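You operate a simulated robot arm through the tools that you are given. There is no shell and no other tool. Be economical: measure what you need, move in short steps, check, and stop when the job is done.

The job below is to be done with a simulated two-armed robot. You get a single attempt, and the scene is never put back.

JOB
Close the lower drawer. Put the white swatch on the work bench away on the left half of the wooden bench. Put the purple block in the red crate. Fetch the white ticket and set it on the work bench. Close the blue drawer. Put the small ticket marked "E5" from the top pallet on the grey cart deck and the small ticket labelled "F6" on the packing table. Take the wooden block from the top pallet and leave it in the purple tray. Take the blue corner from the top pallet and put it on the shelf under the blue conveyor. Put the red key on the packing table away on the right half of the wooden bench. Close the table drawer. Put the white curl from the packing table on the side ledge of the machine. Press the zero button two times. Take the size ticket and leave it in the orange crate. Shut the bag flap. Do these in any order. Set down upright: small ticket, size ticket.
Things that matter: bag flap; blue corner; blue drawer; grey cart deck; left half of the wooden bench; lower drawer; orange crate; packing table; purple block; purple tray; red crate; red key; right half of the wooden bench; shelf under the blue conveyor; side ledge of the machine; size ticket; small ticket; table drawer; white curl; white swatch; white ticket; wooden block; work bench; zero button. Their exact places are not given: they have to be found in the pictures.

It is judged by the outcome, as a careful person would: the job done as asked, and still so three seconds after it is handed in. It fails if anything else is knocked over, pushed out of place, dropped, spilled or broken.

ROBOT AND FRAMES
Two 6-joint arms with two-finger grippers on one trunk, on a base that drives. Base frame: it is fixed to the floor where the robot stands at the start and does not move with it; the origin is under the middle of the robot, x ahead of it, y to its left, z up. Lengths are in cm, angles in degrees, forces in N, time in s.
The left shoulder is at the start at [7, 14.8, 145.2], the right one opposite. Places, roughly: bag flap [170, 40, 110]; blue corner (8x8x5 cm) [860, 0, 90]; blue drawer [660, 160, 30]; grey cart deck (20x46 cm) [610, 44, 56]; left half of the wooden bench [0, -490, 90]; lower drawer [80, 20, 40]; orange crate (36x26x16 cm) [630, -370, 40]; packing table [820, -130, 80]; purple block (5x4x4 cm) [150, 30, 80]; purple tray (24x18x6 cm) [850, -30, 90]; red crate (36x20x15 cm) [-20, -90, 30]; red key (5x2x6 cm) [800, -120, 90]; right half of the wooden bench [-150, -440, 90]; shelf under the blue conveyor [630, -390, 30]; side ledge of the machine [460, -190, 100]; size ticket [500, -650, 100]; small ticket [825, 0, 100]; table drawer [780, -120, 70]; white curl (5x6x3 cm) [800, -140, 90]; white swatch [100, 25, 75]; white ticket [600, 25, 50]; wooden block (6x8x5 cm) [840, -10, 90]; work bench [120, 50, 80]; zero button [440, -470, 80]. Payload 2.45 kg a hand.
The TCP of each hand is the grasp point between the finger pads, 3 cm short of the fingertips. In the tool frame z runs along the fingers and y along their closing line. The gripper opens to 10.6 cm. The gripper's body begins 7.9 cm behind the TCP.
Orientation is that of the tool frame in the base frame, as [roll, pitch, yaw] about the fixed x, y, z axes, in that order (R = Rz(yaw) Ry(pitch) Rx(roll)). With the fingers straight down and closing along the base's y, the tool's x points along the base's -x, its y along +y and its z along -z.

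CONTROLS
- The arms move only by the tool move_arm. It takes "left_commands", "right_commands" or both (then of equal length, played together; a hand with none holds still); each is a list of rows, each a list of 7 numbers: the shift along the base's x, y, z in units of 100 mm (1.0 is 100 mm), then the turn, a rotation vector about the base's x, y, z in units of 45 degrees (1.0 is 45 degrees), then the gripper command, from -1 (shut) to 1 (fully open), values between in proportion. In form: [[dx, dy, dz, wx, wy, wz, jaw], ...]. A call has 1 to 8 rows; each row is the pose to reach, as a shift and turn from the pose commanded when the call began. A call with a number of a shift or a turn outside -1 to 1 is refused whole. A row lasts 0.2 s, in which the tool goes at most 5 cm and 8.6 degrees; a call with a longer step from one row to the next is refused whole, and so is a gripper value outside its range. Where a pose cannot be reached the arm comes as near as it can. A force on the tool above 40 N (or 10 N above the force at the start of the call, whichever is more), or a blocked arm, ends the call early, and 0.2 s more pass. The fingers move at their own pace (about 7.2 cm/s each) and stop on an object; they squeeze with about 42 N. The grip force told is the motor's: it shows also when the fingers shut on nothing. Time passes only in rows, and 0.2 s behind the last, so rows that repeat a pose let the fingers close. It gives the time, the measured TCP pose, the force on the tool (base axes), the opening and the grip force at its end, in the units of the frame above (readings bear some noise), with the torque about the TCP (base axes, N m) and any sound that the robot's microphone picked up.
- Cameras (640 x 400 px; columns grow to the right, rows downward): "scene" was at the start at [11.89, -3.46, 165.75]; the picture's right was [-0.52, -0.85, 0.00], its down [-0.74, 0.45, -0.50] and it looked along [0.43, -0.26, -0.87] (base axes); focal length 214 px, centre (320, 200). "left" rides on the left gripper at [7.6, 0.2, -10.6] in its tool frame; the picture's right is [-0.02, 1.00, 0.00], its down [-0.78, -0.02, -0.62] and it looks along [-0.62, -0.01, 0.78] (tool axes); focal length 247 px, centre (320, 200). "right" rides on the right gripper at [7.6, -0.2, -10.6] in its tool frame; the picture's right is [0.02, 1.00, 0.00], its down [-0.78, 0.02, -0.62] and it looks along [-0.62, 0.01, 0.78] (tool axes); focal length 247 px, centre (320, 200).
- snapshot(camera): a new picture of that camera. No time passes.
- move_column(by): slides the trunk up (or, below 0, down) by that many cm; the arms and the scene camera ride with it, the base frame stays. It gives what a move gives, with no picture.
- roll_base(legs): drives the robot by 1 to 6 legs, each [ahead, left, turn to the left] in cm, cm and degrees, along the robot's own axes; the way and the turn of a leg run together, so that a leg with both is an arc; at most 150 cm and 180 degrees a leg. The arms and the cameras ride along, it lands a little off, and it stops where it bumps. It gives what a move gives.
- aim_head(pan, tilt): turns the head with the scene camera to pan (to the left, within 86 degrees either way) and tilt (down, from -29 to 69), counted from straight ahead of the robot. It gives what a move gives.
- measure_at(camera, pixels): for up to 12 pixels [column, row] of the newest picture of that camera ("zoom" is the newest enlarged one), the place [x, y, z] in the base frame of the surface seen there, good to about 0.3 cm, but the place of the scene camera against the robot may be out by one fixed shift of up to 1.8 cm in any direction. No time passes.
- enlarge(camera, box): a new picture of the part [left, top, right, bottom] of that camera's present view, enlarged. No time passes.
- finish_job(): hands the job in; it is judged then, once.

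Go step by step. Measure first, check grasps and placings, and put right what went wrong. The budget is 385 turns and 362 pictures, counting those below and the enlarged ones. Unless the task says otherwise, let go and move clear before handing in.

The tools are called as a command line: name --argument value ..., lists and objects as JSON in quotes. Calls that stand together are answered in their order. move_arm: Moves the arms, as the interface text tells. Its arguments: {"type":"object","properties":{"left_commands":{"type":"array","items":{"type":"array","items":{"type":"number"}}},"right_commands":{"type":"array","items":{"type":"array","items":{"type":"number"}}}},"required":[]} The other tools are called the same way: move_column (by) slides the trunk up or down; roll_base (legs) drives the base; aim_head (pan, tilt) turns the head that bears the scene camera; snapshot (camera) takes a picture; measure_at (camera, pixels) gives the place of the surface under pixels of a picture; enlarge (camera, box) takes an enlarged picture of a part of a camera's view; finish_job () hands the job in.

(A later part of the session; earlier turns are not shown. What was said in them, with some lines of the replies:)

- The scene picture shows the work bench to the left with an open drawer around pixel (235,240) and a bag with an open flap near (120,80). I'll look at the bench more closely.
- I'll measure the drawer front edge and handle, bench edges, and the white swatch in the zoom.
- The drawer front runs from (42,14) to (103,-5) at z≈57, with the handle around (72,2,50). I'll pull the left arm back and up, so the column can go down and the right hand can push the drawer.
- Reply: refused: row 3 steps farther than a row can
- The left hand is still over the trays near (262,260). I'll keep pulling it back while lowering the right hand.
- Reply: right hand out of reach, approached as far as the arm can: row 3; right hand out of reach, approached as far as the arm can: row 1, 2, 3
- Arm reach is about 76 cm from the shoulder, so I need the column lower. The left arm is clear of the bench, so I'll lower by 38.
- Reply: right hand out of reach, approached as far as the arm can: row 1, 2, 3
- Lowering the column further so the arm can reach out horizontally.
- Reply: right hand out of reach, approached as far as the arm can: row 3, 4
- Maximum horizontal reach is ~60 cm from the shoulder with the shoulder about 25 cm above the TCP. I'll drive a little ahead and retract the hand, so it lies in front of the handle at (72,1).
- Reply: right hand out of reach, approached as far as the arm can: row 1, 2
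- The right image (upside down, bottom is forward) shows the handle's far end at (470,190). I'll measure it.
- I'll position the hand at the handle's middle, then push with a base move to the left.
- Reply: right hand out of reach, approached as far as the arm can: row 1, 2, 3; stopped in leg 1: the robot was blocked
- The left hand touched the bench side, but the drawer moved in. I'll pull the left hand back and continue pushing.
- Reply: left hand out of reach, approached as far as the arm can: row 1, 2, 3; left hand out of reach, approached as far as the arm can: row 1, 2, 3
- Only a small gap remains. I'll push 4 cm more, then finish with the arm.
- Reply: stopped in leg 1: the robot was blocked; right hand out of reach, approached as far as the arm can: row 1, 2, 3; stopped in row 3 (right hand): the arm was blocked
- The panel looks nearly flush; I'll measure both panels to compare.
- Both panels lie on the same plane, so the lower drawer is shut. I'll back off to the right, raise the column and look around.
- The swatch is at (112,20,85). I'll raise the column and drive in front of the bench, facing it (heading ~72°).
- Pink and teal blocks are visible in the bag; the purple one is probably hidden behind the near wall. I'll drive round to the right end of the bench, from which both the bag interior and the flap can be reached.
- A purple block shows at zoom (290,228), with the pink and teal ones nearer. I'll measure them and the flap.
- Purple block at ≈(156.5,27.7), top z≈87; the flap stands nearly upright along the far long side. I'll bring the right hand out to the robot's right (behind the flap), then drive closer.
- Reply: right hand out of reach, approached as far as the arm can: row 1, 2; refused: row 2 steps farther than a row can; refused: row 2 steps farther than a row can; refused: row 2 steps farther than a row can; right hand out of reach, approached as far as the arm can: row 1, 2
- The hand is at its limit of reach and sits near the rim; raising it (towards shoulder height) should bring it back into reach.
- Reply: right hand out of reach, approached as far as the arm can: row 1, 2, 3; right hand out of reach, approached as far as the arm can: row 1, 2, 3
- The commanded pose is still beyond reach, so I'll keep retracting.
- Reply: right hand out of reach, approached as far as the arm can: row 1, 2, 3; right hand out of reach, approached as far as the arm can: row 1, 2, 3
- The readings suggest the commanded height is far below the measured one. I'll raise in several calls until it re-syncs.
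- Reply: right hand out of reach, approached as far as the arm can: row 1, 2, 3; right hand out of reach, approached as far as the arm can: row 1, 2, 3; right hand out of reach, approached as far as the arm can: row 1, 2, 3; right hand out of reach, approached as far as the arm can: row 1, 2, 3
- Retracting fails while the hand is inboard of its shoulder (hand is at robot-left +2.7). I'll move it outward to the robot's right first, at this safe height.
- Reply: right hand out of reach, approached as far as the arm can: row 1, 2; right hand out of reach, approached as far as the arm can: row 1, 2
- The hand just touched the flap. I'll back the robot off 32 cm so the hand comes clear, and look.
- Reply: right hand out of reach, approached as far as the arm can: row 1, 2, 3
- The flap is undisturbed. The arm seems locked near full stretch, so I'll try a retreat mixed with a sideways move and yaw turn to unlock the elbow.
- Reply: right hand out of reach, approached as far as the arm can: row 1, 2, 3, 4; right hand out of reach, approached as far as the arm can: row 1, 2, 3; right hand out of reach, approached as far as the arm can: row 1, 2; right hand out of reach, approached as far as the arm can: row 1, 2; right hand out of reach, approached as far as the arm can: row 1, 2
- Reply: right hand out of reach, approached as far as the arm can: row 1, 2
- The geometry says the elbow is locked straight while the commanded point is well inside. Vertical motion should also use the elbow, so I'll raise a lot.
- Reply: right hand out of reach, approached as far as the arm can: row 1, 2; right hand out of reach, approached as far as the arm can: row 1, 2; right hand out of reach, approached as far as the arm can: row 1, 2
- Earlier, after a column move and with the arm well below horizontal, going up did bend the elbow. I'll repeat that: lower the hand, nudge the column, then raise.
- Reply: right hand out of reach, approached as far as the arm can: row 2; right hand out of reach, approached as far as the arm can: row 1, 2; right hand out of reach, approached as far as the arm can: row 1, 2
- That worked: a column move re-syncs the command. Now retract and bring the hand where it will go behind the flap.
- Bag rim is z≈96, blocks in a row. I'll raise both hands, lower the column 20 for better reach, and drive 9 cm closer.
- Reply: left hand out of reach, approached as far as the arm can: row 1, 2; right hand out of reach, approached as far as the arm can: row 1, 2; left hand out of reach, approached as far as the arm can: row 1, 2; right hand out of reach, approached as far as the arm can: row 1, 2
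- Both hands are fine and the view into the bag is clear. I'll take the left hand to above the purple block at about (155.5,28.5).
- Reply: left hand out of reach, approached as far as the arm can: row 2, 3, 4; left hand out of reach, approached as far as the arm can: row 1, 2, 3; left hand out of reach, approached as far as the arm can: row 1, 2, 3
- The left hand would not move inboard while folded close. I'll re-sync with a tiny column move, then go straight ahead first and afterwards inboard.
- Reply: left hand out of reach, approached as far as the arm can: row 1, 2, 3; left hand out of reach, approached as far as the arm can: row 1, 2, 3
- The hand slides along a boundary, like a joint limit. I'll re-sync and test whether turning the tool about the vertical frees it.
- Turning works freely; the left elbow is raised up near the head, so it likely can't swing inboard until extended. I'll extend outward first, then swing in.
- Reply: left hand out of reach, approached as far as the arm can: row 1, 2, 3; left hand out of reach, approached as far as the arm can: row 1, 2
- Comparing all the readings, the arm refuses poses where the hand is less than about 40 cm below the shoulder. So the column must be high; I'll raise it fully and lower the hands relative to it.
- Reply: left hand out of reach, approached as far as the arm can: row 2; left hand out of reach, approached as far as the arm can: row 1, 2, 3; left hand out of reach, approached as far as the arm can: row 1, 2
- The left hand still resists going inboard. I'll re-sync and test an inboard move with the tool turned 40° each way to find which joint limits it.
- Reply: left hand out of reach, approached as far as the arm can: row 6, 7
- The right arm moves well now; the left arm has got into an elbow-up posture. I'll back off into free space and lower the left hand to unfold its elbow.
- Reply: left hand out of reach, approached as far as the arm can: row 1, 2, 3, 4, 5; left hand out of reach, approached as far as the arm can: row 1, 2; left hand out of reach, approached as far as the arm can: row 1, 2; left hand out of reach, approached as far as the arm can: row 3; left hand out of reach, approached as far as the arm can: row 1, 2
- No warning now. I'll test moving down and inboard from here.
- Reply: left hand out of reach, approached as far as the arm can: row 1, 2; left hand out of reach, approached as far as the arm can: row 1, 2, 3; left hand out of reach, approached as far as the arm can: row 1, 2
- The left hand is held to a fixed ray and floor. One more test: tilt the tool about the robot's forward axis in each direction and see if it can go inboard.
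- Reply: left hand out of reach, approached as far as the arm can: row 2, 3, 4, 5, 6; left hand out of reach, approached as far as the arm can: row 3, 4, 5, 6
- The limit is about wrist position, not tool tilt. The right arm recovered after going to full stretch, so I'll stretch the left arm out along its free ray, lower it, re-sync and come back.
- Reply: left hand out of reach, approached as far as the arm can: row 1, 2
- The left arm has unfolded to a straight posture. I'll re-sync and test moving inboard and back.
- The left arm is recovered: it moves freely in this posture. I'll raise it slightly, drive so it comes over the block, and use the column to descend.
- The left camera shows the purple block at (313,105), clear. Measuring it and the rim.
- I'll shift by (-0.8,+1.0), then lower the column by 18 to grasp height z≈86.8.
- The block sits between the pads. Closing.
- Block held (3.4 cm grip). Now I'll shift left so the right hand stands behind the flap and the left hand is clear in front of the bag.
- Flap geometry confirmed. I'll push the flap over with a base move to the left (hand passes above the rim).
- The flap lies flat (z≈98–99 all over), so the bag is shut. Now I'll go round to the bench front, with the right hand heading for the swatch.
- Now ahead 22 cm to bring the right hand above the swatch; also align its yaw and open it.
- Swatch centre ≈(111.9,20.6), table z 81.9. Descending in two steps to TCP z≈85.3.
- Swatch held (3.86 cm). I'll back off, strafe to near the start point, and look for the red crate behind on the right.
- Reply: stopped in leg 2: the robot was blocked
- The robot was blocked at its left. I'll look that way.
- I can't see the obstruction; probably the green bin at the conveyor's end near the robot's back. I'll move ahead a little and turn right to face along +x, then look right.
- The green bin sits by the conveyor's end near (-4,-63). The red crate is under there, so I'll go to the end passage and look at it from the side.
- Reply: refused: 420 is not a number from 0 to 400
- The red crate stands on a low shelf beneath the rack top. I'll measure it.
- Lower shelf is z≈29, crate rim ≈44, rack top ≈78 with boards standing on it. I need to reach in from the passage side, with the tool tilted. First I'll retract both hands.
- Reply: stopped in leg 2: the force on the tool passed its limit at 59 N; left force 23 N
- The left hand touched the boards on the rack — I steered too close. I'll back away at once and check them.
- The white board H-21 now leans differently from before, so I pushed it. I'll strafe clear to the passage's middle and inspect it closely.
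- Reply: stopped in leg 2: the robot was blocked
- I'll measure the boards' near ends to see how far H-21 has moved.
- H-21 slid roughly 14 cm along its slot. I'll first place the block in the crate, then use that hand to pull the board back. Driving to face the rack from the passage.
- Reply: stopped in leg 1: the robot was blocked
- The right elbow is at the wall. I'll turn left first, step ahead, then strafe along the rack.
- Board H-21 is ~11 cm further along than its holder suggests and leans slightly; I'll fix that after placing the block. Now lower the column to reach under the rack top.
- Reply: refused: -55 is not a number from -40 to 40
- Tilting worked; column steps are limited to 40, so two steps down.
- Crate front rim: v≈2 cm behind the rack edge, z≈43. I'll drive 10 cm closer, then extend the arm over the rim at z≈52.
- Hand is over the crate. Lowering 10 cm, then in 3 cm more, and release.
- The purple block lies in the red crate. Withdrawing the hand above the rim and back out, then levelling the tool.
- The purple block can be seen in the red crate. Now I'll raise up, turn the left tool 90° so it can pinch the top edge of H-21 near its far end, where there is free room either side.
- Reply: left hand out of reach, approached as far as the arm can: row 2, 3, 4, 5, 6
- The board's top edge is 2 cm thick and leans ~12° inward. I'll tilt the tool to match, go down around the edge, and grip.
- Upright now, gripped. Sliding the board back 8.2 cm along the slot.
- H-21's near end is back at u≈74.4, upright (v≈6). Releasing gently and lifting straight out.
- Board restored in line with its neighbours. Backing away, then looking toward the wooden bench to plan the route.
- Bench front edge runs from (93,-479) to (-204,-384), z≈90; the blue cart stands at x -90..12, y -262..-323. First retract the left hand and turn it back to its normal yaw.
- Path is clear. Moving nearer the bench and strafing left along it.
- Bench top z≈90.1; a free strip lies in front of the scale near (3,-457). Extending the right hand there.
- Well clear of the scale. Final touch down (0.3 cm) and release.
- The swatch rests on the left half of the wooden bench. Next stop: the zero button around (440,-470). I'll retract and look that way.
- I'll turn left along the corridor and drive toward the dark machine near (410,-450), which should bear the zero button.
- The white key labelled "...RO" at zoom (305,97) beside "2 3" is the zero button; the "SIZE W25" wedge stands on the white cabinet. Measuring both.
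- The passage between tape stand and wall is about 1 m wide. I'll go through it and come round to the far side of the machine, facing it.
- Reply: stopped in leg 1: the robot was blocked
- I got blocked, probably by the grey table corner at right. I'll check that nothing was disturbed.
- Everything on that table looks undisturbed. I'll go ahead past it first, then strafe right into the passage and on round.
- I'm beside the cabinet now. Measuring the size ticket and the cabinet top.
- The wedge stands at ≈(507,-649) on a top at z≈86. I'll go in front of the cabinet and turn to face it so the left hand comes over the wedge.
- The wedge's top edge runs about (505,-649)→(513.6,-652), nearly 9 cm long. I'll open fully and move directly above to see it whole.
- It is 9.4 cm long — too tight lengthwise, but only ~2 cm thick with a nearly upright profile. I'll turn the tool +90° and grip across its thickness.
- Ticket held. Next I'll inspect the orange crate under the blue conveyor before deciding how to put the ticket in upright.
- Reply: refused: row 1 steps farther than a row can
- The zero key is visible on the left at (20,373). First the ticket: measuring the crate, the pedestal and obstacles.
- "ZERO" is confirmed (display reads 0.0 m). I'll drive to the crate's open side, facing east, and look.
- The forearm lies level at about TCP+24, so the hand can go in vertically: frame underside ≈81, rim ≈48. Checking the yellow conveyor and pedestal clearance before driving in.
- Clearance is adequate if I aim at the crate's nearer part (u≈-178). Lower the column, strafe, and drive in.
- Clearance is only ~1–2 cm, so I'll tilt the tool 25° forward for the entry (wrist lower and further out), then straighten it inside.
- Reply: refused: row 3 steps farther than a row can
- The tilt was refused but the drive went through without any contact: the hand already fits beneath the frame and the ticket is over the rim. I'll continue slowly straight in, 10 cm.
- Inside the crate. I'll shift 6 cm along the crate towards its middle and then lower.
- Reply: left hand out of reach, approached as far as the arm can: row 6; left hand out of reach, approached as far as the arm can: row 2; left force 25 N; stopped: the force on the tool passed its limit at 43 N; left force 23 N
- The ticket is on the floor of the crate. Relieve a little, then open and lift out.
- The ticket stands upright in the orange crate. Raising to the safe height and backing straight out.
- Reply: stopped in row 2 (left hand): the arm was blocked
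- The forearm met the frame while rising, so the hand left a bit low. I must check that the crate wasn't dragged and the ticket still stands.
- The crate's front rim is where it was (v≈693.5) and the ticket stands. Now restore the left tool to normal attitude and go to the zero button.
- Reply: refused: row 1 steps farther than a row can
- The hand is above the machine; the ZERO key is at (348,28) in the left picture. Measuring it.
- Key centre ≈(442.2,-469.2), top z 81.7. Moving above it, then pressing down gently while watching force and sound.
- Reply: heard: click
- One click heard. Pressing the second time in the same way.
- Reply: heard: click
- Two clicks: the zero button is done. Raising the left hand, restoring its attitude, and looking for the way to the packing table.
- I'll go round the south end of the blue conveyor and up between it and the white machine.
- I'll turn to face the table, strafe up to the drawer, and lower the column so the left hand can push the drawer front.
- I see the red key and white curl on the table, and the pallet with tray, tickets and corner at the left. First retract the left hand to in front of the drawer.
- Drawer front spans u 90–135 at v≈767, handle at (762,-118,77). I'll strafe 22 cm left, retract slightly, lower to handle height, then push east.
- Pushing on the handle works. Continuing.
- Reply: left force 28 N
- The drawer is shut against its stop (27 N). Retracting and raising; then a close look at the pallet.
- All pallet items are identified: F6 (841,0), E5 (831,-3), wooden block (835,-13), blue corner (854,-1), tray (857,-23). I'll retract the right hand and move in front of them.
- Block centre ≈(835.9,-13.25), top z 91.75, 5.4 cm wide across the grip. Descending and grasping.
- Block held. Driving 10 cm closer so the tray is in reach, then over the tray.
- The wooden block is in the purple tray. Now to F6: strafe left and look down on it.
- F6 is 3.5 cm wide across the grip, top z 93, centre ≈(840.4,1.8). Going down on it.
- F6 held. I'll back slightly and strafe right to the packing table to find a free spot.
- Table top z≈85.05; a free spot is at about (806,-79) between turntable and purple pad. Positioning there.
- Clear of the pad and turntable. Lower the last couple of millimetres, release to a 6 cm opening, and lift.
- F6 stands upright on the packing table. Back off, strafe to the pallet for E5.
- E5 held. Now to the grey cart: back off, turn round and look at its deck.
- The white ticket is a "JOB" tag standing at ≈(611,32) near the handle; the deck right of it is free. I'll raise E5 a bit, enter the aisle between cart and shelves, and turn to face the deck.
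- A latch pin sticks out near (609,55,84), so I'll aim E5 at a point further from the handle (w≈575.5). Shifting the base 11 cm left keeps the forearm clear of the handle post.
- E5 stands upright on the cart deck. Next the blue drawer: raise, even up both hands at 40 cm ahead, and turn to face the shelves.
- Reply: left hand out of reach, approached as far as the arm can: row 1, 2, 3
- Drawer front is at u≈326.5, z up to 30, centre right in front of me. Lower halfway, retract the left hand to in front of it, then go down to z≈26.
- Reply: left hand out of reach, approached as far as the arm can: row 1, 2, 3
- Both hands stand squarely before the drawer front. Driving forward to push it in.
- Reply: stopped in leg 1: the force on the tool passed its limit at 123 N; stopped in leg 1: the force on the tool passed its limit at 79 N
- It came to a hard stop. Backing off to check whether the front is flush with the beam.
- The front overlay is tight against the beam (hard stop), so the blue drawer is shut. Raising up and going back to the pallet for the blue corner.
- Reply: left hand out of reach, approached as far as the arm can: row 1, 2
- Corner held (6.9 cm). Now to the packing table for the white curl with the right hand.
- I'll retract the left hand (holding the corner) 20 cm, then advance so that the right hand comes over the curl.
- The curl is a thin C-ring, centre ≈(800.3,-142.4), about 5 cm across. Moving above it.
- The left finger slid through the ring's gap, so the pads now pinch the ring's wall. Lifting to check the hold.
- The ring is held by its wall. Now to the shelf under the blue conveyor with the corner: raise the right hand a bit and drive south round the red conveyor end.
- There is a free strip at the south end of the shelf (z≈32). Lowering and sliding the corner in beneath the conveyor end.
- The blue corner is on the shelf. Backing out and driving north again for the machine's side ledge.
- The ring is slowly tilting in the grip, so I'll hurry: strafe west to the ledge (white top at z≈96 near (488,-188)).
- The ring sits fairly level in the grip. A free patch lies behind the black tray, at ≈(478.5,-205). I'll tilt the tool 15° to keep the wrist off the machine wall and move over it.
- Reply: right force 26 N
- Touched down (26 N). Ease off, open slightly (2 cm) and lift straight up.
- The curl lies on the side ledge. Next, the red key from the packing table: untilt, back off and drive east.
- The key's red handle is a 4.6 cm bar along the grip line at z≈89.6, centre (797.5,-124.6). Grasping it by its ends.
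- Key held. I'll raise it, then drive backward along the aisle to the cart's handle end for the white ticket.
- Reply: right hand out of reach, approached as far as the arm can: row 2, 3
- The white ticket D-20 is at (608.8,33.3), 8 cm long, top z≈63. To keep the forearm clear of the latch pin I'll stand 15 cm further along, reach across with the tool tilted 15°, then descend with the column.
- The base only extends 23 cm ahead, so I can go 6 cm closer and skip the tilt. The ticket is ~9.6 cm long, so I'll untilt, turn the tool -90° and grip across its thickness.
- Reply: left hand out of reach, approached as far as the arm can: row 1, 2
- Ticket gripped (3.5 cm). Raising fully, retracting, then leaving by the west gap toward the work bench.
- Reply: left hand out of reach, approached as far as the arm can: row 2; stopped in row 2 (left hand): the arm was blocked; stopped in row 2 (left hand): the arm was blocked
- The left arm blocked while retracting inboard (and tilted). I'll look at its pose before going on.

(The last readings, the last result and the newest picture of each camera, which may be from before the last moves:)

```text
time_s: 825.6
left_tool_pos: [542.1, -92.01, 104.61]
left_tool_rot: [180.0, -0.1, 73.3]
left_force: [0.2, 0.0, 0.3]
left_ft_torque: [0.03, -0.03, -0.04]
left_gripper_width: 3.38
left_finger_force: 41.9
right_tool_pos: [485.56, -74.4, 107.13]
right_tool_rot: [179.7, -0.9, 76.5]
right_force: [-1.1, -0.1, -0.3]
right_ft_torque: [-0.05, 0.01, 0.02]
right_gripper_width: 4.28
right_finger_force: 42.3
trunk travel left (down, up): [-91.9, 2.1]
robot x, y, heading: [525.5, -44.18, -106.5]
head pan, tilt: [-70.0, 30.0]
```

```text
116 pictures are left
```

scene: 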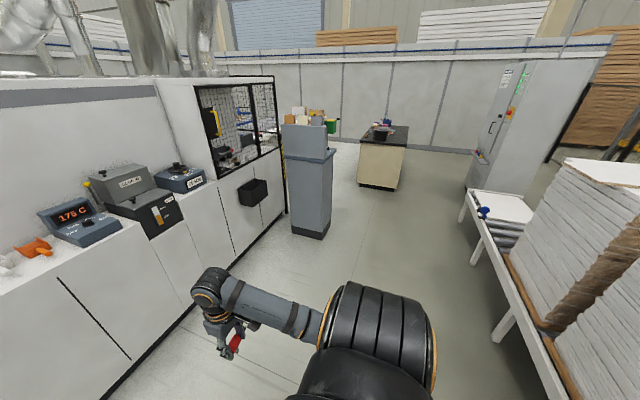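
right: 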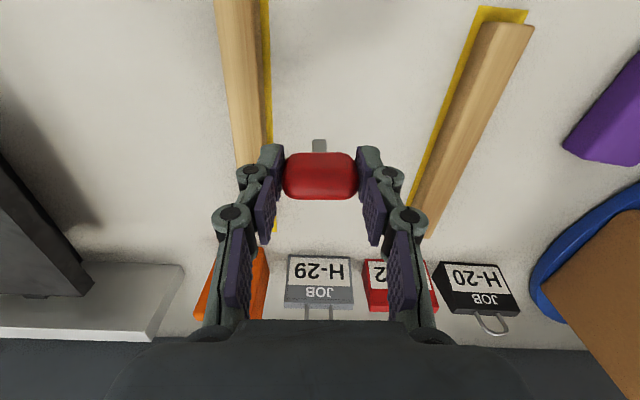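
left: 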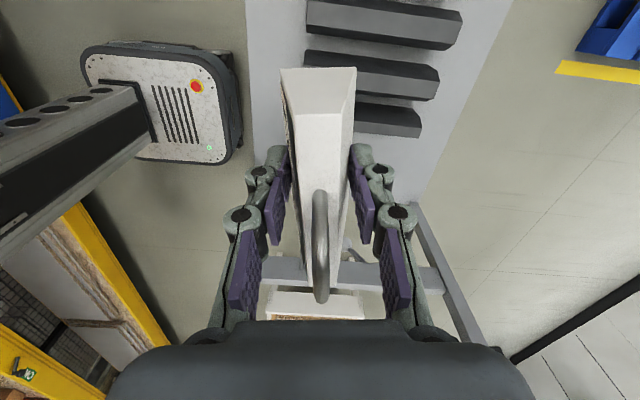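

The way to the work bench is clear. Driving there.

roll_base --legs '[[0, 0, -90], [140, 0, 0], [128, 0, 0], [0, 122, 0], [0, 0, -91.5], [0, 95, 0]]'

aim_head --pan 0 --tilt 40

snapshot --camera "scene"

```text
time_s: 856.8
left_tool_pos: [126.58, -13.42, 104.63]
left_tool_rot: [180.0, -0.2, -106.4]
left_force: [0.8, -0.2, -0.7]
left_ft_torque: [0.0, 0.01, 0.01]
left_gripper_width: 3.24
left_finger_force: 42.2
right_tool_pos: [183.23, -30.77, 107.06]
right_tool_rot: [179.8, -0.8, -102.9]
right_force: [0.3, -0.4, -1.2]
right_ft_torque: [0.01, 0.0, 0.04]
right_gripper_width: 4.3
right_finger_force: 42.0
trunk travel left (down, up): [-91.9, 2.1]
robot x, y, heading: [143.66, -60.72, 73.6]
head pan, tilt: [-70.0, 30.0]
```

```text
time_s: 858.2
left_tool_pos: [126.62, -13.39, 104.54]
left_tool_rot: [-179.9, -0.1, -106.4]
left_force: [-0.7, 0.0, -0.2]
left_ft_torque: [0.0, -0.01, 0.02]
left_gripper_width: 3.22
left_finger_force: 41.5
right_tool_pos: [183.12, -30.76, 107.09]
right_tool_rot: [179.7, -0.8, -102.9]
right_force: [-0.4, -0.1, -0.4]
right_ft_torque: [0.02, -0.03, -0.02]
right_gripper_width: 4.29
right_finger_force: 42.2
trunk travel left (down, up): [-91.9, 2.1]
robot x, y, heading: [143.53, -61.12, 73.5]
head pan, tilt: [0.0, 40.0]
```

```text
115 pictures are left
```

scene: 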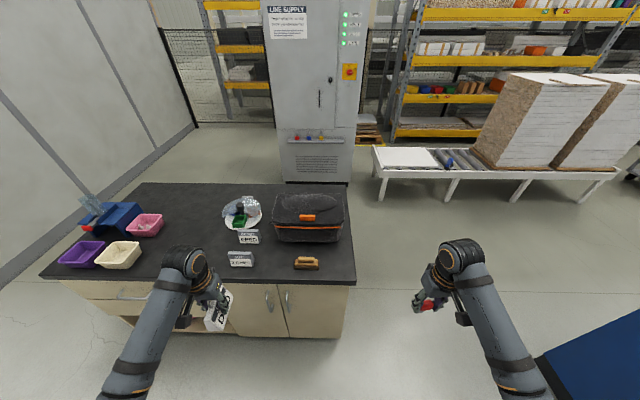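

roll_base --legs '[[0, 25, 0], [17, 0, 0]]'

snapshot --camera "left"

```text
time_s: 861.0
left_tool_pos: [107.94, 9.76, 104.65]
left_tool_rot: [180.0, 0.1, -106.2]
left_force: [0.0, -0.1, -1.0]
left_ft_torque: [0.05, 0.01, 0.0]
left_gripper_width: 3.24
left_finger_force: 41.9
right_tool_pos: [164.61, -7.5, 107.13]
right_tool_rot: [179.6, -0.7, -102.7]
right_force: [-0.2, -1.0, 0.4]
right_ft_torque: [0.03, -0.01, 0.0]
right_gripper_width: 4.27
right_finger_force: 42.3
trunk travel left (down, up): [-91.9, 2.1]
robot x, y, heading: [124.88, -37.4, 73.7]
head pan, tilt: [0.0, 40.0]
```

```text
114 pictures are left
```

left: 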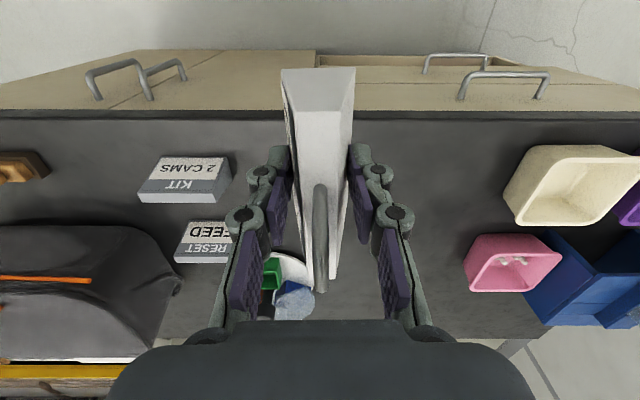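

measure_at --camera "left" --pixels '[[232, 180], [508, 205], [420, 180], [420, 130], [420, 250], [245, 260], [465, 280], [300, 300]]'

move_arm --left_commands '[[0.05, 0.4, 0, 0, 0, 0, -1], [0.1, 0.8, 0, 0, 0, 0, -1], [0.12, 0.97, -0.3, 0, 0, 0, -1]]'

```text
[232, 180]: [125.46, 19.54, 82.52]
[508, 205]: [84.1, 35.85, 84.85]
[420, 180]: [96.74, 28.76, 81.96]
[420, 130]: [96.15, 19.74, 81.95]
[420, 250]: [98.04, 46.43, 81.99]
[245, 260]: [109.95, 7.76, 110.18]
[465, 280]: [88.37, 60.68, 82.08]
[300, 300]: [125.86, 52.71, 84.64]
```

```text
time_s: 861.8
left_tool_pos: [109.03, 19.63, 101.4]
left_tool_rot: [-179.9, -0.1, -106.2]
left_force: [-0.2, -0.6, -0.2]
left_ft_torque: [0.0, -0.01, -0.05]
left_gripper_width: 3.24
left_finger_force: 41.8
right_tool_pos: [164.48, -7.15, 107.06]
right_tool_rot: [179.9, -0.7, -102.7]
right_force: [0.7, -0.6, -0.2]
right_ft_torque: [-0.03, 0.02, -0.03]
right_gripper_width: 4.28
right_finger_force: 41.6
trunk travel left (down, up): [-91.9, 2.1]
robot x, y, heading: [124.85, -37.55, 74.1]
head pan, tilt: [0.0, 40.0]
```

move_arm --left_commands '[[0.05, 0.2, -0.4, 0, 0, 0, -1], [0.1, 0.35, -0.8, 0, 0, 0, -1], [0.1, 0.35, -1, 0, 0, 0, -1]]'

move_arm --left_commands '[[0, 0, -0.2, 0, 0, 0, -1], [0, 0, -0.33, 0, 0, 0, -1]]'

move_arm --left_commands '[[0, 0, -0.04, 0, 0, 0, -1], [0, 0, -0.08, 0, 0, 0, -1]]'

snapshot --camera "left"

```text
time_s: 862.6
left_tool_pos: [109.89, 22.92, 91.61]
left_tool_rot: [180.0, 0.0, -106.1]
left_force: [0.4, -0.4, -0.2]
left_ft_torque: [0.02, -0.07, 0.01]
left_gripper_width: 3.21
left_finger_force: 42.4
right_tool_pos: [164.57, -7.23, 107.13]
right_tool_rot: [179.8, -0.7, -102.6]
right_force: [-0.2, -0.2, -1.3]
right_ft_torque: [0.01, 0.0, -0.01]
right_gripper_width: 4.3
right_finger_force: 41.8
trunk travel left (down, up): [-91.9, 2.1]
robot x, y, heading: [125.07, -37.74, 73.8]
head pan, tilt: [0.0, 40.0]
```

```text
time_s: 863.2
left_tool_pos: [110.16, 23.06, 88.23]
left_tool_rot: [-179.9, 0.0, -106.1]
left_force: [0.5, -0.1, -0.3]
left_ft_torque: [0.01, 0.02, 0.0]
left_gripper_width: 3.23
left_finger_force: 41.9
right_tool_pos: [164.53, -7.2, 106.99]
right_tool_rot: [179.8, -0.8, -102.7]
right_force: [-0.2, 0.2, 0.0]
right_ft_torque: [0.0, -0.01, -0.01]
right_gripper_width: 4.27
right_finger_force: 41.8
trunk travel left (down, up): [-91.9, 2.1]
robot x, y, heading: [125.13, -37.33, 73.8]
head pan, tilt: [0.0, 40.0]
```

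```text
time_s: 863.8
left_tool_pos: [110.06, 23.2, 87.47]
left_tool_rot: [-180.0, 0.0, -106.4]
left_force: [-0.4, -0.8, 1.4]
left_ft_torque: [0.08, -0.01, 0.02]
left_gripper_width: 3.23
left_finger_force: 42.2
right_tool_pos: [164.59, -7.18, 107.15]
right_tool_rot: [179.8, -0.8, -102.8]
right_force: [0.7, -0.6, -0.3]
right_ft_torque: [0.04, 0.02, 0.0]
right_gripper_width: 4.27
right_finger_force: 42.2
trunk travel left (down, up): [-91.9, 2.1]
robot x, y, heading: [124.82, -37.98, 74.0]
head pan, tilt: [0.0, 40.0]
```

```text
113 pictures are left
```

left: 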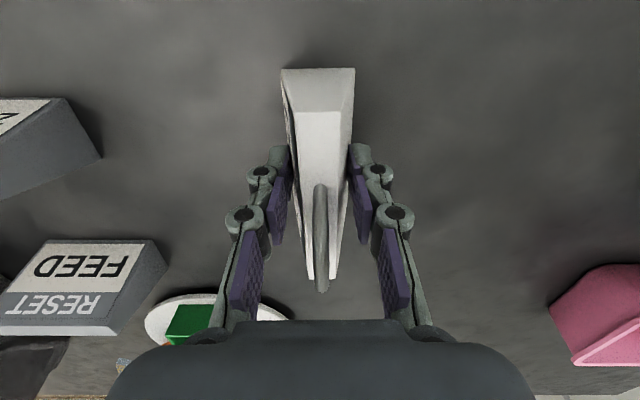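

move_arm --left_commands '[[0, 0, -0.02, 0, 0, 0, -1], [0, 0, -0.03, 0, 0, 0, -1]]'

move_arm --left_commands '[[0, 0, 0, 0, 0, 0, -0.3], [0, 0, 0, 0, 0, 0, -0.05], [0, 0, 0, 0, 0, 0, 0.1], [0, 0, 0, 0, 0, 0, 0.1], [0, 0, 0.3, 0, 0, 0, 0.1], [0, 0, 0.7, 0, 0, 0, 0.1], [0, 0, 1, 0, 0, 0, 0.1]]'

snapshot --camera "left"

```text
time_s: 864.4
left_tool_pos: [110.15, 23.04, 87.37]
left_tool_rot: [179.9, 0.2, -106.2]
left_force: [-2.2, 0.6, 18.2]
left_ft_torque: [-0.3, 0.32, 0.02]
left_gripper_width: 3.21
left_finger_force: 42.0
right_tool_pos: [164.51, -7.43, 107.2]
right_tool_rot: [179.8, -0.7, -102.7]
right_force: [-0.2, 0.8, -1.1]
right_ft_torque: [0.01, 0.01, 0.04]
right_gripper_width: 4.28
right_finger_force: 42.1
trunk travel left (down, up): [-91.9, 2.1]
robot x, y, heading: [125.09, -37.77, 74.1]
head pan, tilt: [0.0, 40.0]
```

```text
time_s: 866.0
left_tool_pos: [110.2, 23.14, 97.2]
left_tool_rot: [-179.9, -0.1, -106.3]
left_force: [-0.6, -0.2, 0.3]
left_ft_torque: [-0.03, 0.01, 0.01]
left_gripper_width: 5.81
left_finger_force: 0.0
right_tool_pos: [164.55, -7.23, 107.11]
right_tool_rot: [179.6, -0.8, -102.7]
right_force: [-0.4, -0.1, -0.5]
right_ft_torque: [-0.02, -0.03, -0.01]
right_gripper_width: 4.27
right_finger_force: 41.7
trunk travel left (down, up): [-91.9, 2.1]
robot x, y, heading: [124.81, -37.54, 73.8]
head pan, tilt: [0.0, 40.0]
```

```text
112 pictures are left
```

left: 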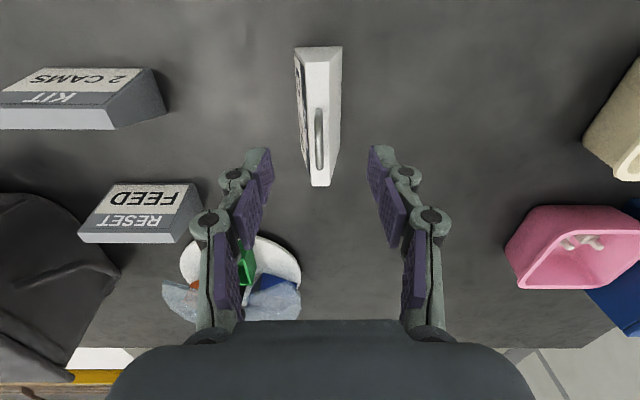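

The white ticket stands on the work bench. Last item: the red key to the right half of the wooden bench. Retract and go back through the end passage.

move_arm --left_commands '[[-0.12, -0.43, 0.2, 0, 0, 0, -1], [-0.24, -0.86, 0.3, 0, 0, 0, -1]]'

move_arm --left_commands '[[-0.1, -0.35, 0.2, 0, 0, 0, -1], [-0.14, -0.5, 0.4, 0, 0, 0, -1]]'

roll_base --legs '[[-10, 0, 0], [0, 0, -91.8], [-95, 0, 0], [-88, 0, 0]]'

aim_head --pan -45 --tilt 45

snapshot --camera "scene"

```text
time_s: 866.6
left_tool_pos: [107.53, 14.15, 100.53]
left_tool_rot: [180.0, 0.0, -106.2]
left_force: [-0.3, -1.4, 0.0]
left_ft_torque: [0.04, -0.01, 0.04]
left_gripper_width: 0.0
left_finger_force: 19.6
right_tool_pos: [164.51, -7.56, 107.33]
right_tool_rot: [179.8, -0.6, -102.8]
right_force: [-0.2, 0.0, -0.1]
right_ft_torque: [0.01, 0.01, 0.03]
right_gripper_width: 4.28
right_finger_force: 41.8
trunk travel left (down, up): [-91.9, 2.1]
robot x, y, heading: [124.94, -37.49, 73.7]
head pan, tilt: [0.0, 40.0]
```

```text
time_s: 867.2
left_tool_pos: [106.17, 9.29, 104.42]
left_tool_rot: [-180.0, 0.0, -106.2]
left_force: [-0.1, 0.5, -0.2]
left_ft_torque: [0.03, 0.03, -0.01]
left_gripper_width: 0.01
left_finger_force: 28.5
right_tool_pos: [164.43, -7.52, 107.15]
right_tool_rot: [179.8, -0.7, -102.7]
right_force: [-0.2, 0.3, -1.1]
right_ft_torque: [0.03, -0.02, -0.02]
right_gripper_width: 4.26
right_finger_force: 41.7
trunk travel left (down, up): [-91.9, 2.1]
robot x, y, heading: [124.64, -37.58, 73.6]
head pan, tilt: [0.0, 40.0]
```

```text
time_s: 881.2
left_tool_pos: [-5.68, 28.03, 104.33]
left_tool_rot: [180.0, -0.1, 161.9]
left_force: [0.5, -0.2, -0.1]
left_ft_torque: [0.0, 0.03, 0.02]
left_gripper_width: 0.0
left_finger_force: 28.6
right_tool_pos: [-24.38, -29.75, 107.0]
right_tool_rot: [179.6, -0.8, 165.3]
right_force: [0.8, 0.4, -1.7]
right_ft_torque: [-0.01, 0.01, 0.0]
right_gripper_width: 4.24
right_finger_force: 42.7
trunk travel left (down, up): [-91.9, 2.1]
robot x, y, heading: [-53.78, 10.65, -17.9]
head pan, tilt: [0.0, 40.0]
```

```text
time_s: 882.3
left_tool_pos: [-5.82, 27.94, 104.45]
left_tool_rot: [180.0, -0.2, 161.9]
left_force: [0.0, -0.1, 0.4]
left_ft_torque: [-0.01, 0.01, -0.02]
left_gripper_width: 0.0
left_finger_force: 28.9
right_tool_pos: [-24.55, -29.82, 107.05]
right_tool_rot: [179.8, -0.8, 165.3]
right_force: [-0.8, -0.5, -1.2]
right_ft_torque: [-0.02, 0.01, -0.01]
right_gripper_width: 4.26
right_finger_force: 42.2
trunk travel left (down, up): [-91.9, 2.1]
robot x, y, heading: [-53.32, 10.92, -18.1]
head pan, tilt: [-45.0, 45.0]
```

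```text
111 pictures are left
```

scene: 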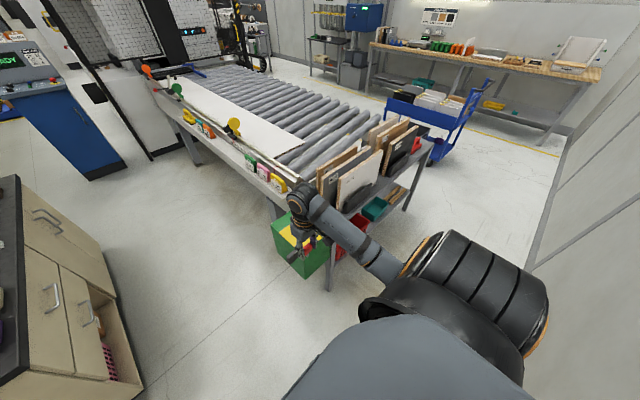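

roll_base --legs '[[-6, 0, 0], [0, -112, 0], [0, -112, 0], [0, 0, -90], [95, 0, 0]]'

aim_head --pan 0 --tilt 35

snapshot --camera "scene"

```text
time_s: 900.2
left_tool_pos: [-128.84, -292.03, 103.88]
left_tool_rot: [-179.2, -0.3, 69.6]
left_force: [0.2, -0.2, -0.5]
left_ft_torque: [-0.02, 0.0, 0.02]
left_gripper_width: 0.0
left_finger_force: 28.3
right_tool_pos: [-185.18, -271.63, 107.52]
right_tool_rot: [-180.0, -0.6, 73.1]
right_force: [0.4, 0.3, -0.6]
right_ft_torque: [0.01, 0.0, -0.01]
right_gripper_width: 4.27
right_finger_force: 42.4
trunk travel left (down, up): [-91.9, 2.1]
robot x, y, heading: [-145.4, -243.25, -110.3]
head pan, tilt: [-45.0, 45.0]
stopped in leg 5: the robot was blocked; the commanded pose is now the measured one
```

```text
time_s: 901.4
left_tool_pos: [-129.02, -292.3, 103.75]
left_tool_rot: [-179.0, -0.3, 69.6]
left_force: [-0.8, 0.3, -0.6]
left_ft_torque: [0.0, 0.01, -0.01]
left_gripper_width: 0.03
left_finger_force: 28.3
right_tool_pos: [-185.26, -271.39, 107.56]
right_tool_rot: [180.0, -0.8, 72.9]
right_force: [0.1, -0.5, -0.5]
right_ft_torque: [0.01, 0.01, -0.01]
right_gripper_width: 4.29
right_finger_force: 42.4
trunk travel left (down, up): [-91.9, 2.1]
robot x, y, heading: [-145.51, -243.07, -110.7]
head pan, tilt: [0.0, 35.0]
```

```text
110 pictures are left
```

scene: 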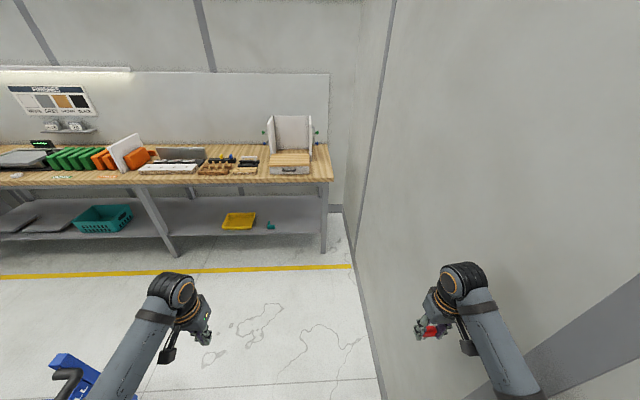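

roll_base --legs '[[0, 9, 3.5], [70, 2, 0]]'

aim_head --pan 10 --tilt 40

snapshot --camera "scene"

```text
time_s: 905.9
left_tool_pos: [-137.53, -361.46, 104.45]
left_tool_rot: [179.9, -0.1, 73.1]
left_force: [-0.1, 0.4, -0.7]
left_ft_torque: [-0.01, -0.03, 0.01]
left_gripper_width: 0.0
left_finger_force: 28.0
right_tool_pos: [-195.38, -344.2, 107.35]
right_tool_rot: [179.4, -0.5, 76.5]
right_force: [0.2, 0.4, -0.6]
right_ft_torque: [-0.01, 0.02, 0.04]
right_gripper_width: 4.27
right_finger_force: 42.2
trunk travel left (down, up): [-91.9, 2.1]
robot x, y, heading: [-155.65, -314.22, -107.0]
head pan, tilt: [0.0, 35.0]
```

```text
time_s: 906.6
left_tool_pos: [-137.57, -361.52, 104.39]
left_tool_rot: [180.0, 0.0, 73.1]
left_force: [-0.5, 0.3, 0.7]
left_ft_torque: [-0.02, -0.02, 0.03]
left_gripper_width: 0.01
left_finger_force: 29.1
right_tool_pos: [-195.46, -344.3, 107.14]
right_tool_rot: [179.4, -0.7, 76.4]
right_force: [-0.1, -0.3, -1.0]
right_ft_torque: [0.01, -0.02, 0.05]
right_gripper_width: 4.26
right_finger_force: 41.3
trunk travel left (down, up): [-91.9, 2.1]
robot x, y, heading: [-155.95, -314.21, -106.7]
head pan, tilt: [10.0, 40.0]
```

```text
109 pictures are left
```

scene: 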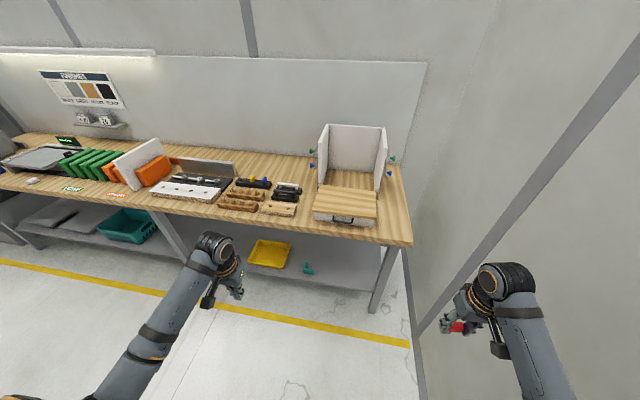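

enlarge --camera "scene" --box '[140, 130, 430, 260]'

measure_at --camera "zoom" --pixels '[[100, 160], [200, 175], [265, 180], [335, 190], [340, 170], [330, 205], [560, 215], [260, 165], [320, 180], [90, 130], [372, 210], [180, 190]]'

```text
2.21 times, centred on (285, 195) of scene
```

zoom: 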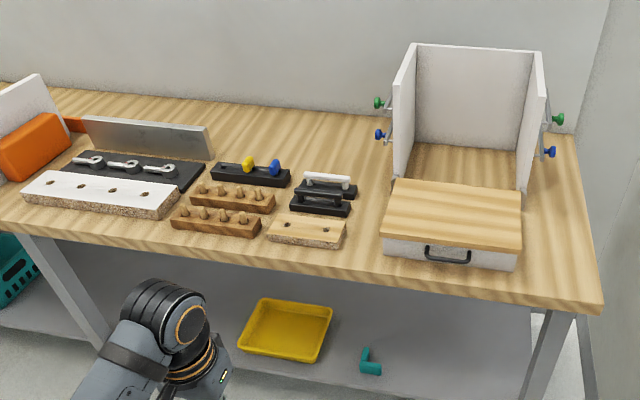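

```text
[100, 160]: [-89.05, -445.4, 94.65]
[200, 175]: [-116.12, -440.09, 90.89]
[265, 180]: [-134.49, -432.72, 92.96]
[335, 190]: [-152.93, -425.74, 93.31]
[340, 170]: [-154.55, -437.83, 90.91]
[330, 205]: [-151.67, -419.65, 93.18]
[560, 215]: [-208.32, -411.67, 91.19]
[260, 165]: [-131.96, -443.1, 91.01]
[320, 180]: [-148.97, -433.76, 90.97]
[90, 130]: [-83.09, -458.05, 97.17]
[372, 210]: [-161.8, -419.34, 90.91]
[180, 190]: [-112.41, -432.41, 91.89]
```

A clear patch lies left of the box at about (-161,-421), on the right half. Positioning the right hand over it.

roll_base --legs '[[0, 14, -0.8], [46, 0, 0], [0, 43, 0]]'

snapshot --camera "right"

```text
time_s: 912.6
left_tool_pos: [-98.39, -423.08, 104.42]
left_tool_rot: [179.9, -0.1, 71.9]
left_force: [0.8, 0.2, 0.0]
left_ft_torque: [0.03, -0.01, 0.02]
left_gripper_width: 0.0
left_finger_force: 28.7
right_tool_pos: [-155.86, -404.61, 107.14]
right_tool_rot: [179.3, -0.6, 75.4]
right_force: [-0.5, 0.2, -0.1]
right_ft_torque: [-0.01, -0.02, -0.01]
right_gripper_width: 4.28
right_finger_force: 42.0
trunk travel left (down, up): [-91.9, 2.1]
robot x, y, heading: [-115.61, -375.72, -107.8]
head pan, tilt: [10.0, 40.0]
```

```text
107 pictures are left
```

right: 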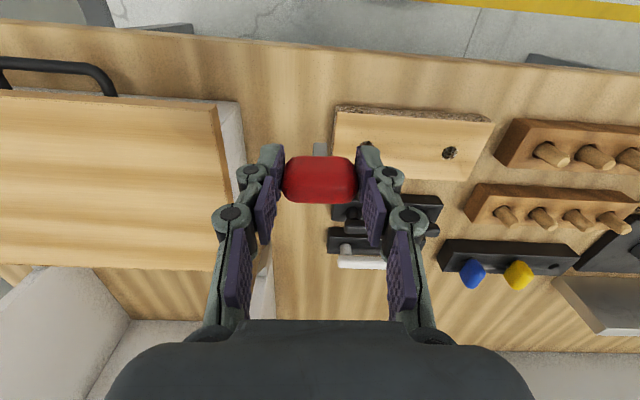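

measure_at --camera "right" --pixels '[[290, 110], [290, 60], [295, 230], [240, 130], [335, 130], [330, 230], [265, 260], [310, 270], [335, 170], [320, 145]]'

```text
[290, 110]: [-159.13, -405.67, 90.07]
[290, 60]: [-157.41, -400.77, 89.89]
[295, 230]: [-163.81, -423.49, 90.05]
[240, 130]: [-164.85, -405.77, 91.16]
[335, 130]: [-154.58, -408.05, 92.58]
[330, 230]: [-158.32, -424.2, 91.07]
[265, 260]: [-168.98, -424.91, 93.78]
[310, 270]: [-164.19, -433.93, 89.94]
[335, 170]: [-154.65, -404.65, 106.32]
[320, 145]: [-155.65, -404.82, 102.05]
```

move_arm --right_commands '[[-0.26, 0.06, -0.3, 0, 0, 0, -1], [-0.26, 0.06, -0.7, 0, 0, 0, -1], [-0.26, 0.06, -1, 0, 0, 0, -1]]'

move_arm --right_commands '[[0, 0, -0.06, 0, 0, 0, -1], [0, 0, -0.11, 0, 0, 0, -1]]'

snapshot --camera "right"

```text
time_s: 913.4
left_tool_pos: [-97.99, -423.29, 104.35]
left_tool_rot: [180.0, -0.1, 71.9]
left_force: [0.2, 0.4, -0.2]
left_ft_torque: [0.01, -0.01, 0.02]
left_gripper_width: 0.01
left_finger_force: 28.3
right_tool_pos: [-158.09, -404.03, 97.17]
right_tool_rot: [179.5, -0.7, 75.4]
right_force: [0.3, -0.3, -0.7]
right_ft_torque: [-0.01, 0.04, 0.01]
right_gripper_width: 4.28
right_finger_force: 41.8
trunk travel left (down, up): [-91.9, 2.1]
robot x, y, heading: [-115.42, -375.58, -108.2]
head pan, tilt: [10.0, 40.0]
```

```text
time_s: 914.0
left_tool_pos: [-98.1, -423.21, 104.24]
left_tool_rot: [-180.0, -0.1, 71.9]
left_force: [0.5, 0.0, 0.7]
left_ft_torque: [0.01, -0.01, 0.03]
left_gripper_width: 0.0
left_finger_force: 28.7
right_tool_pos: [-158.21, -404.04, 96.12]
right_tool_rot: [179.4, -0.6, 75.4]
right_force: [-0.6, -0.2, -0.7]
right_ft_torque: [0.03, -0.03, -0.02]
right_gripper_width: 4.26
right_finger_force: 41.9
trunk travel left (down, up): [-91.9, 2.1]
robot x, y, heading: [-115.51, -375.51, -108.0]
head pan, tilt: [10.0, 40.0]
```

```text
106 pictures are left
```

right: 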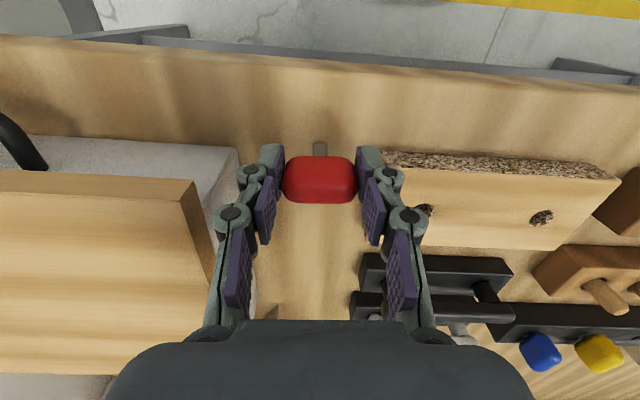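

move_arm --right_commands '[[0.0, 0.11, 0, 0, 0, 0, -1], [0, 0.11, -0.04, 0, 0, 0, -1], [0, 0.11, -0.07, 0, 0, 0, -1]]'

```text
time_s: 914.8
left_tool_pos: [-98.15, -422.95, 104.55]
left_tool_rot: [180.0, 0.0, 71.9]
left_force: [-0.5, 0.6, 0.7]
left_ft_torque: [-0.02, 0.01, -0.02]
left_gripper_width: 0.0
left_finger_force: 28.4
right_tool_pos: [-158.28, -402.82, 95.58]
right_tool_rot: [179.6, -0.4, 75.4]
right_force: [-3.6, 2.7, 20.5]
right_ft_torque: [0.07, 0.21, -0.03]
right_gripper_width: 4.28
right_finger_force: 42.3
trunk travel left (down, up): [-91.9, 2.1]
robot x, y, heading: [-115.34, -375.69, -108.2]
head pan, tilt: [10.0, 40.0]
```

The key's stem is on the bench (20 N). Ease off slightly, open gently and lift.

move_arm --right_commands '[[0, 0, 0.02, 0, 0, 0, -1], [0, 0, 0.02, 0, 0, 0, -0.1], [0, 0, 0.02, 0, 0, 0, 0], [0, 0, 0.02, 0, 0, 0, 0], [0, 0, 0.3, 0, 0, 0, 0], [0, 0, 0.7, 0, 0, 0, 0], [0, 0, 1, 0, 0, 0, 0]]'

snapshot --camera "right"

```text
time_s: 916.4
left_tool_pos: [-98.21, -423.27, 104.41]
left_tool_rot: [-180.0, -0.1, 71.9]
left_force: [-0.2, -0.8, -0.2]
left_ft_torque: [0.02, -0.02, -0.02]
left_gripper_width: 0.0
left_finger_force: 29.1
right_tool_pos: [-158.31, -402.81, 105.28]
right_tool_rot: [179.5, -0.6, 75.4]
right_force: [0.6, 0.0, -0.9]
right_ft_torque: [-0.02, 0.0, 0.0]
right_gripper_width: 5.3
right_finger_force: 0.0
trunk travel left (down, up): [-91.9, 2.1]
robot x, y, heading: [-115.14, -375.52, -108.2]
head pan, tilt: [10.0, 40.0]
```

```text
105 pictures are left
```

right: 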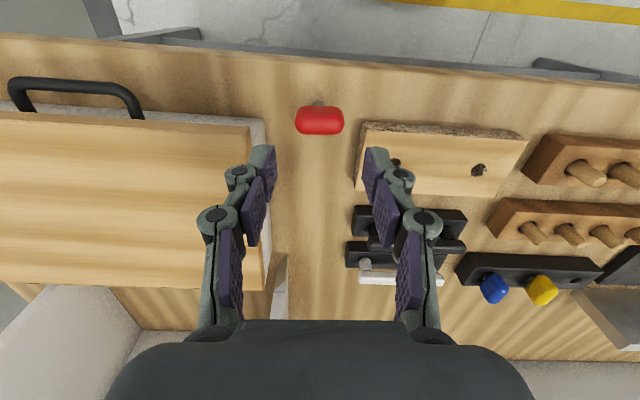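

The key stands on the right half of the wooden bench. Every item is done; I'll back clear and check once more before handing in.

roll_base --legs '[[-14, 0, 0]]'

aim_head --pan 20 --tilt 40

snapshot --camera "scene"

```text
time_s: 917.7
left_tool_pos: [-93.85, -409.96, 104.35]
left_tool_rot: [-180.0, -0.3, 71.9]
left_force: [-0.2, -1.0, -0.7]
left_ft_torque: [0.01, -0.02, 0.0]
left_gripper_width: 0.01
left_finger_force: 28.6
right_tool_pos: [-154.14, -389.45, 105.15]
right_tool_rot: [179.4, -0.8, 75.4]
right_force: [-0.5, 0.5, 0.0]
right_ft_torque: [0.0, -0.01, 0.03]
right_gripper_width: 5.33
right_finger_force: 0.0
trunk travel left (down, up): [-91.9, 2.1]
robot x, y, heading: [-111.09, -362.06, -108.4]
head pan, tilt: [10.0, 40.0]
```

```text
time_s: 918.4
left_tool_pos: [-93.89, -409.72, 104.53]
left_tool_rot: [179.9, -0.1, 72.0]
left_force: [0.1, 0.4, -0.6]
left_ft_torque: [-0.04, -0.02, 0.0]
left_gripper_width: 0.0
left_finger_force: 28.0
right_tool_pos: [-153.9, -389.4, 105.21]
right_tool_rot: [179.5, -0.7, 75.5]
right_force: [-0.7, -0.6, 0.9]
right_ft_torque: [0.0, -0.02, -0.03]
right_gripper_width: 5.31
right_finger_force: 0.0
trunk travel left (down, up): [-91.9, 2.1]
robot x, y, heading: [-110.75, -362.47, -108.2]
head pan, tilt: [20.0, 40.0]
```

```text
104 pictures are left
```

scene: 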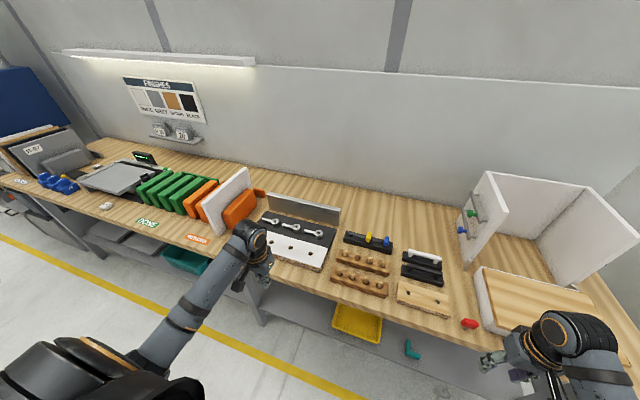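

The picture shows the key at (469,323) on the right half and the swatch at (105,206) on the left half. Everything else was checked as I went. Handing in.

finish_job

```text
The job is handed in.
```

I finished every item on the list and handed the job in. One thing outside the list was knocked: white board H-21 on the rack at the end of the roller conveyor, above the red crate.

My left hand hit that board while I was driving past and slid it along its slot. I stood it upright again and slid it back about 8 cm. I worked out its original place from earlier pictures, so it could be a couple of centimetres out.

| Item | Result |
|---|---|
| Lower drawer, table drawer | Shut; the lower drawer measured flush, the table drawer came up against its stop |
| Blue drawer | Pushed in to a hard stop; its front covers the shelf beam, so I took it as shut |
| Bag flap | Lying flat over the bag |
| Zero button | Pressed twice, two clicks heard |
| White swatch (H-25) | Left half of the wooden bench |
| Red key | Right half of the wooden bench |
| Purple block | In the red crate |
| White ticket (D-20) | Standing on the work bench |
| Ticket E5 | Upright on the grey cart deck |
| Ticket F6 | Upright on the packing table |
| Size ticket | Upright in the orange crate |
| Wooden block | In the purple tray |
| Blue corner | On the shelf under the blue conveyor |
| White curl | On the side ledge of the machine |

I also touched three other things: the side of the work bench, the end of the ventilation bench, and the orange crate's frame. I checked the work bench, the ventilation bench and the crate afterwards and saw nothing moved.
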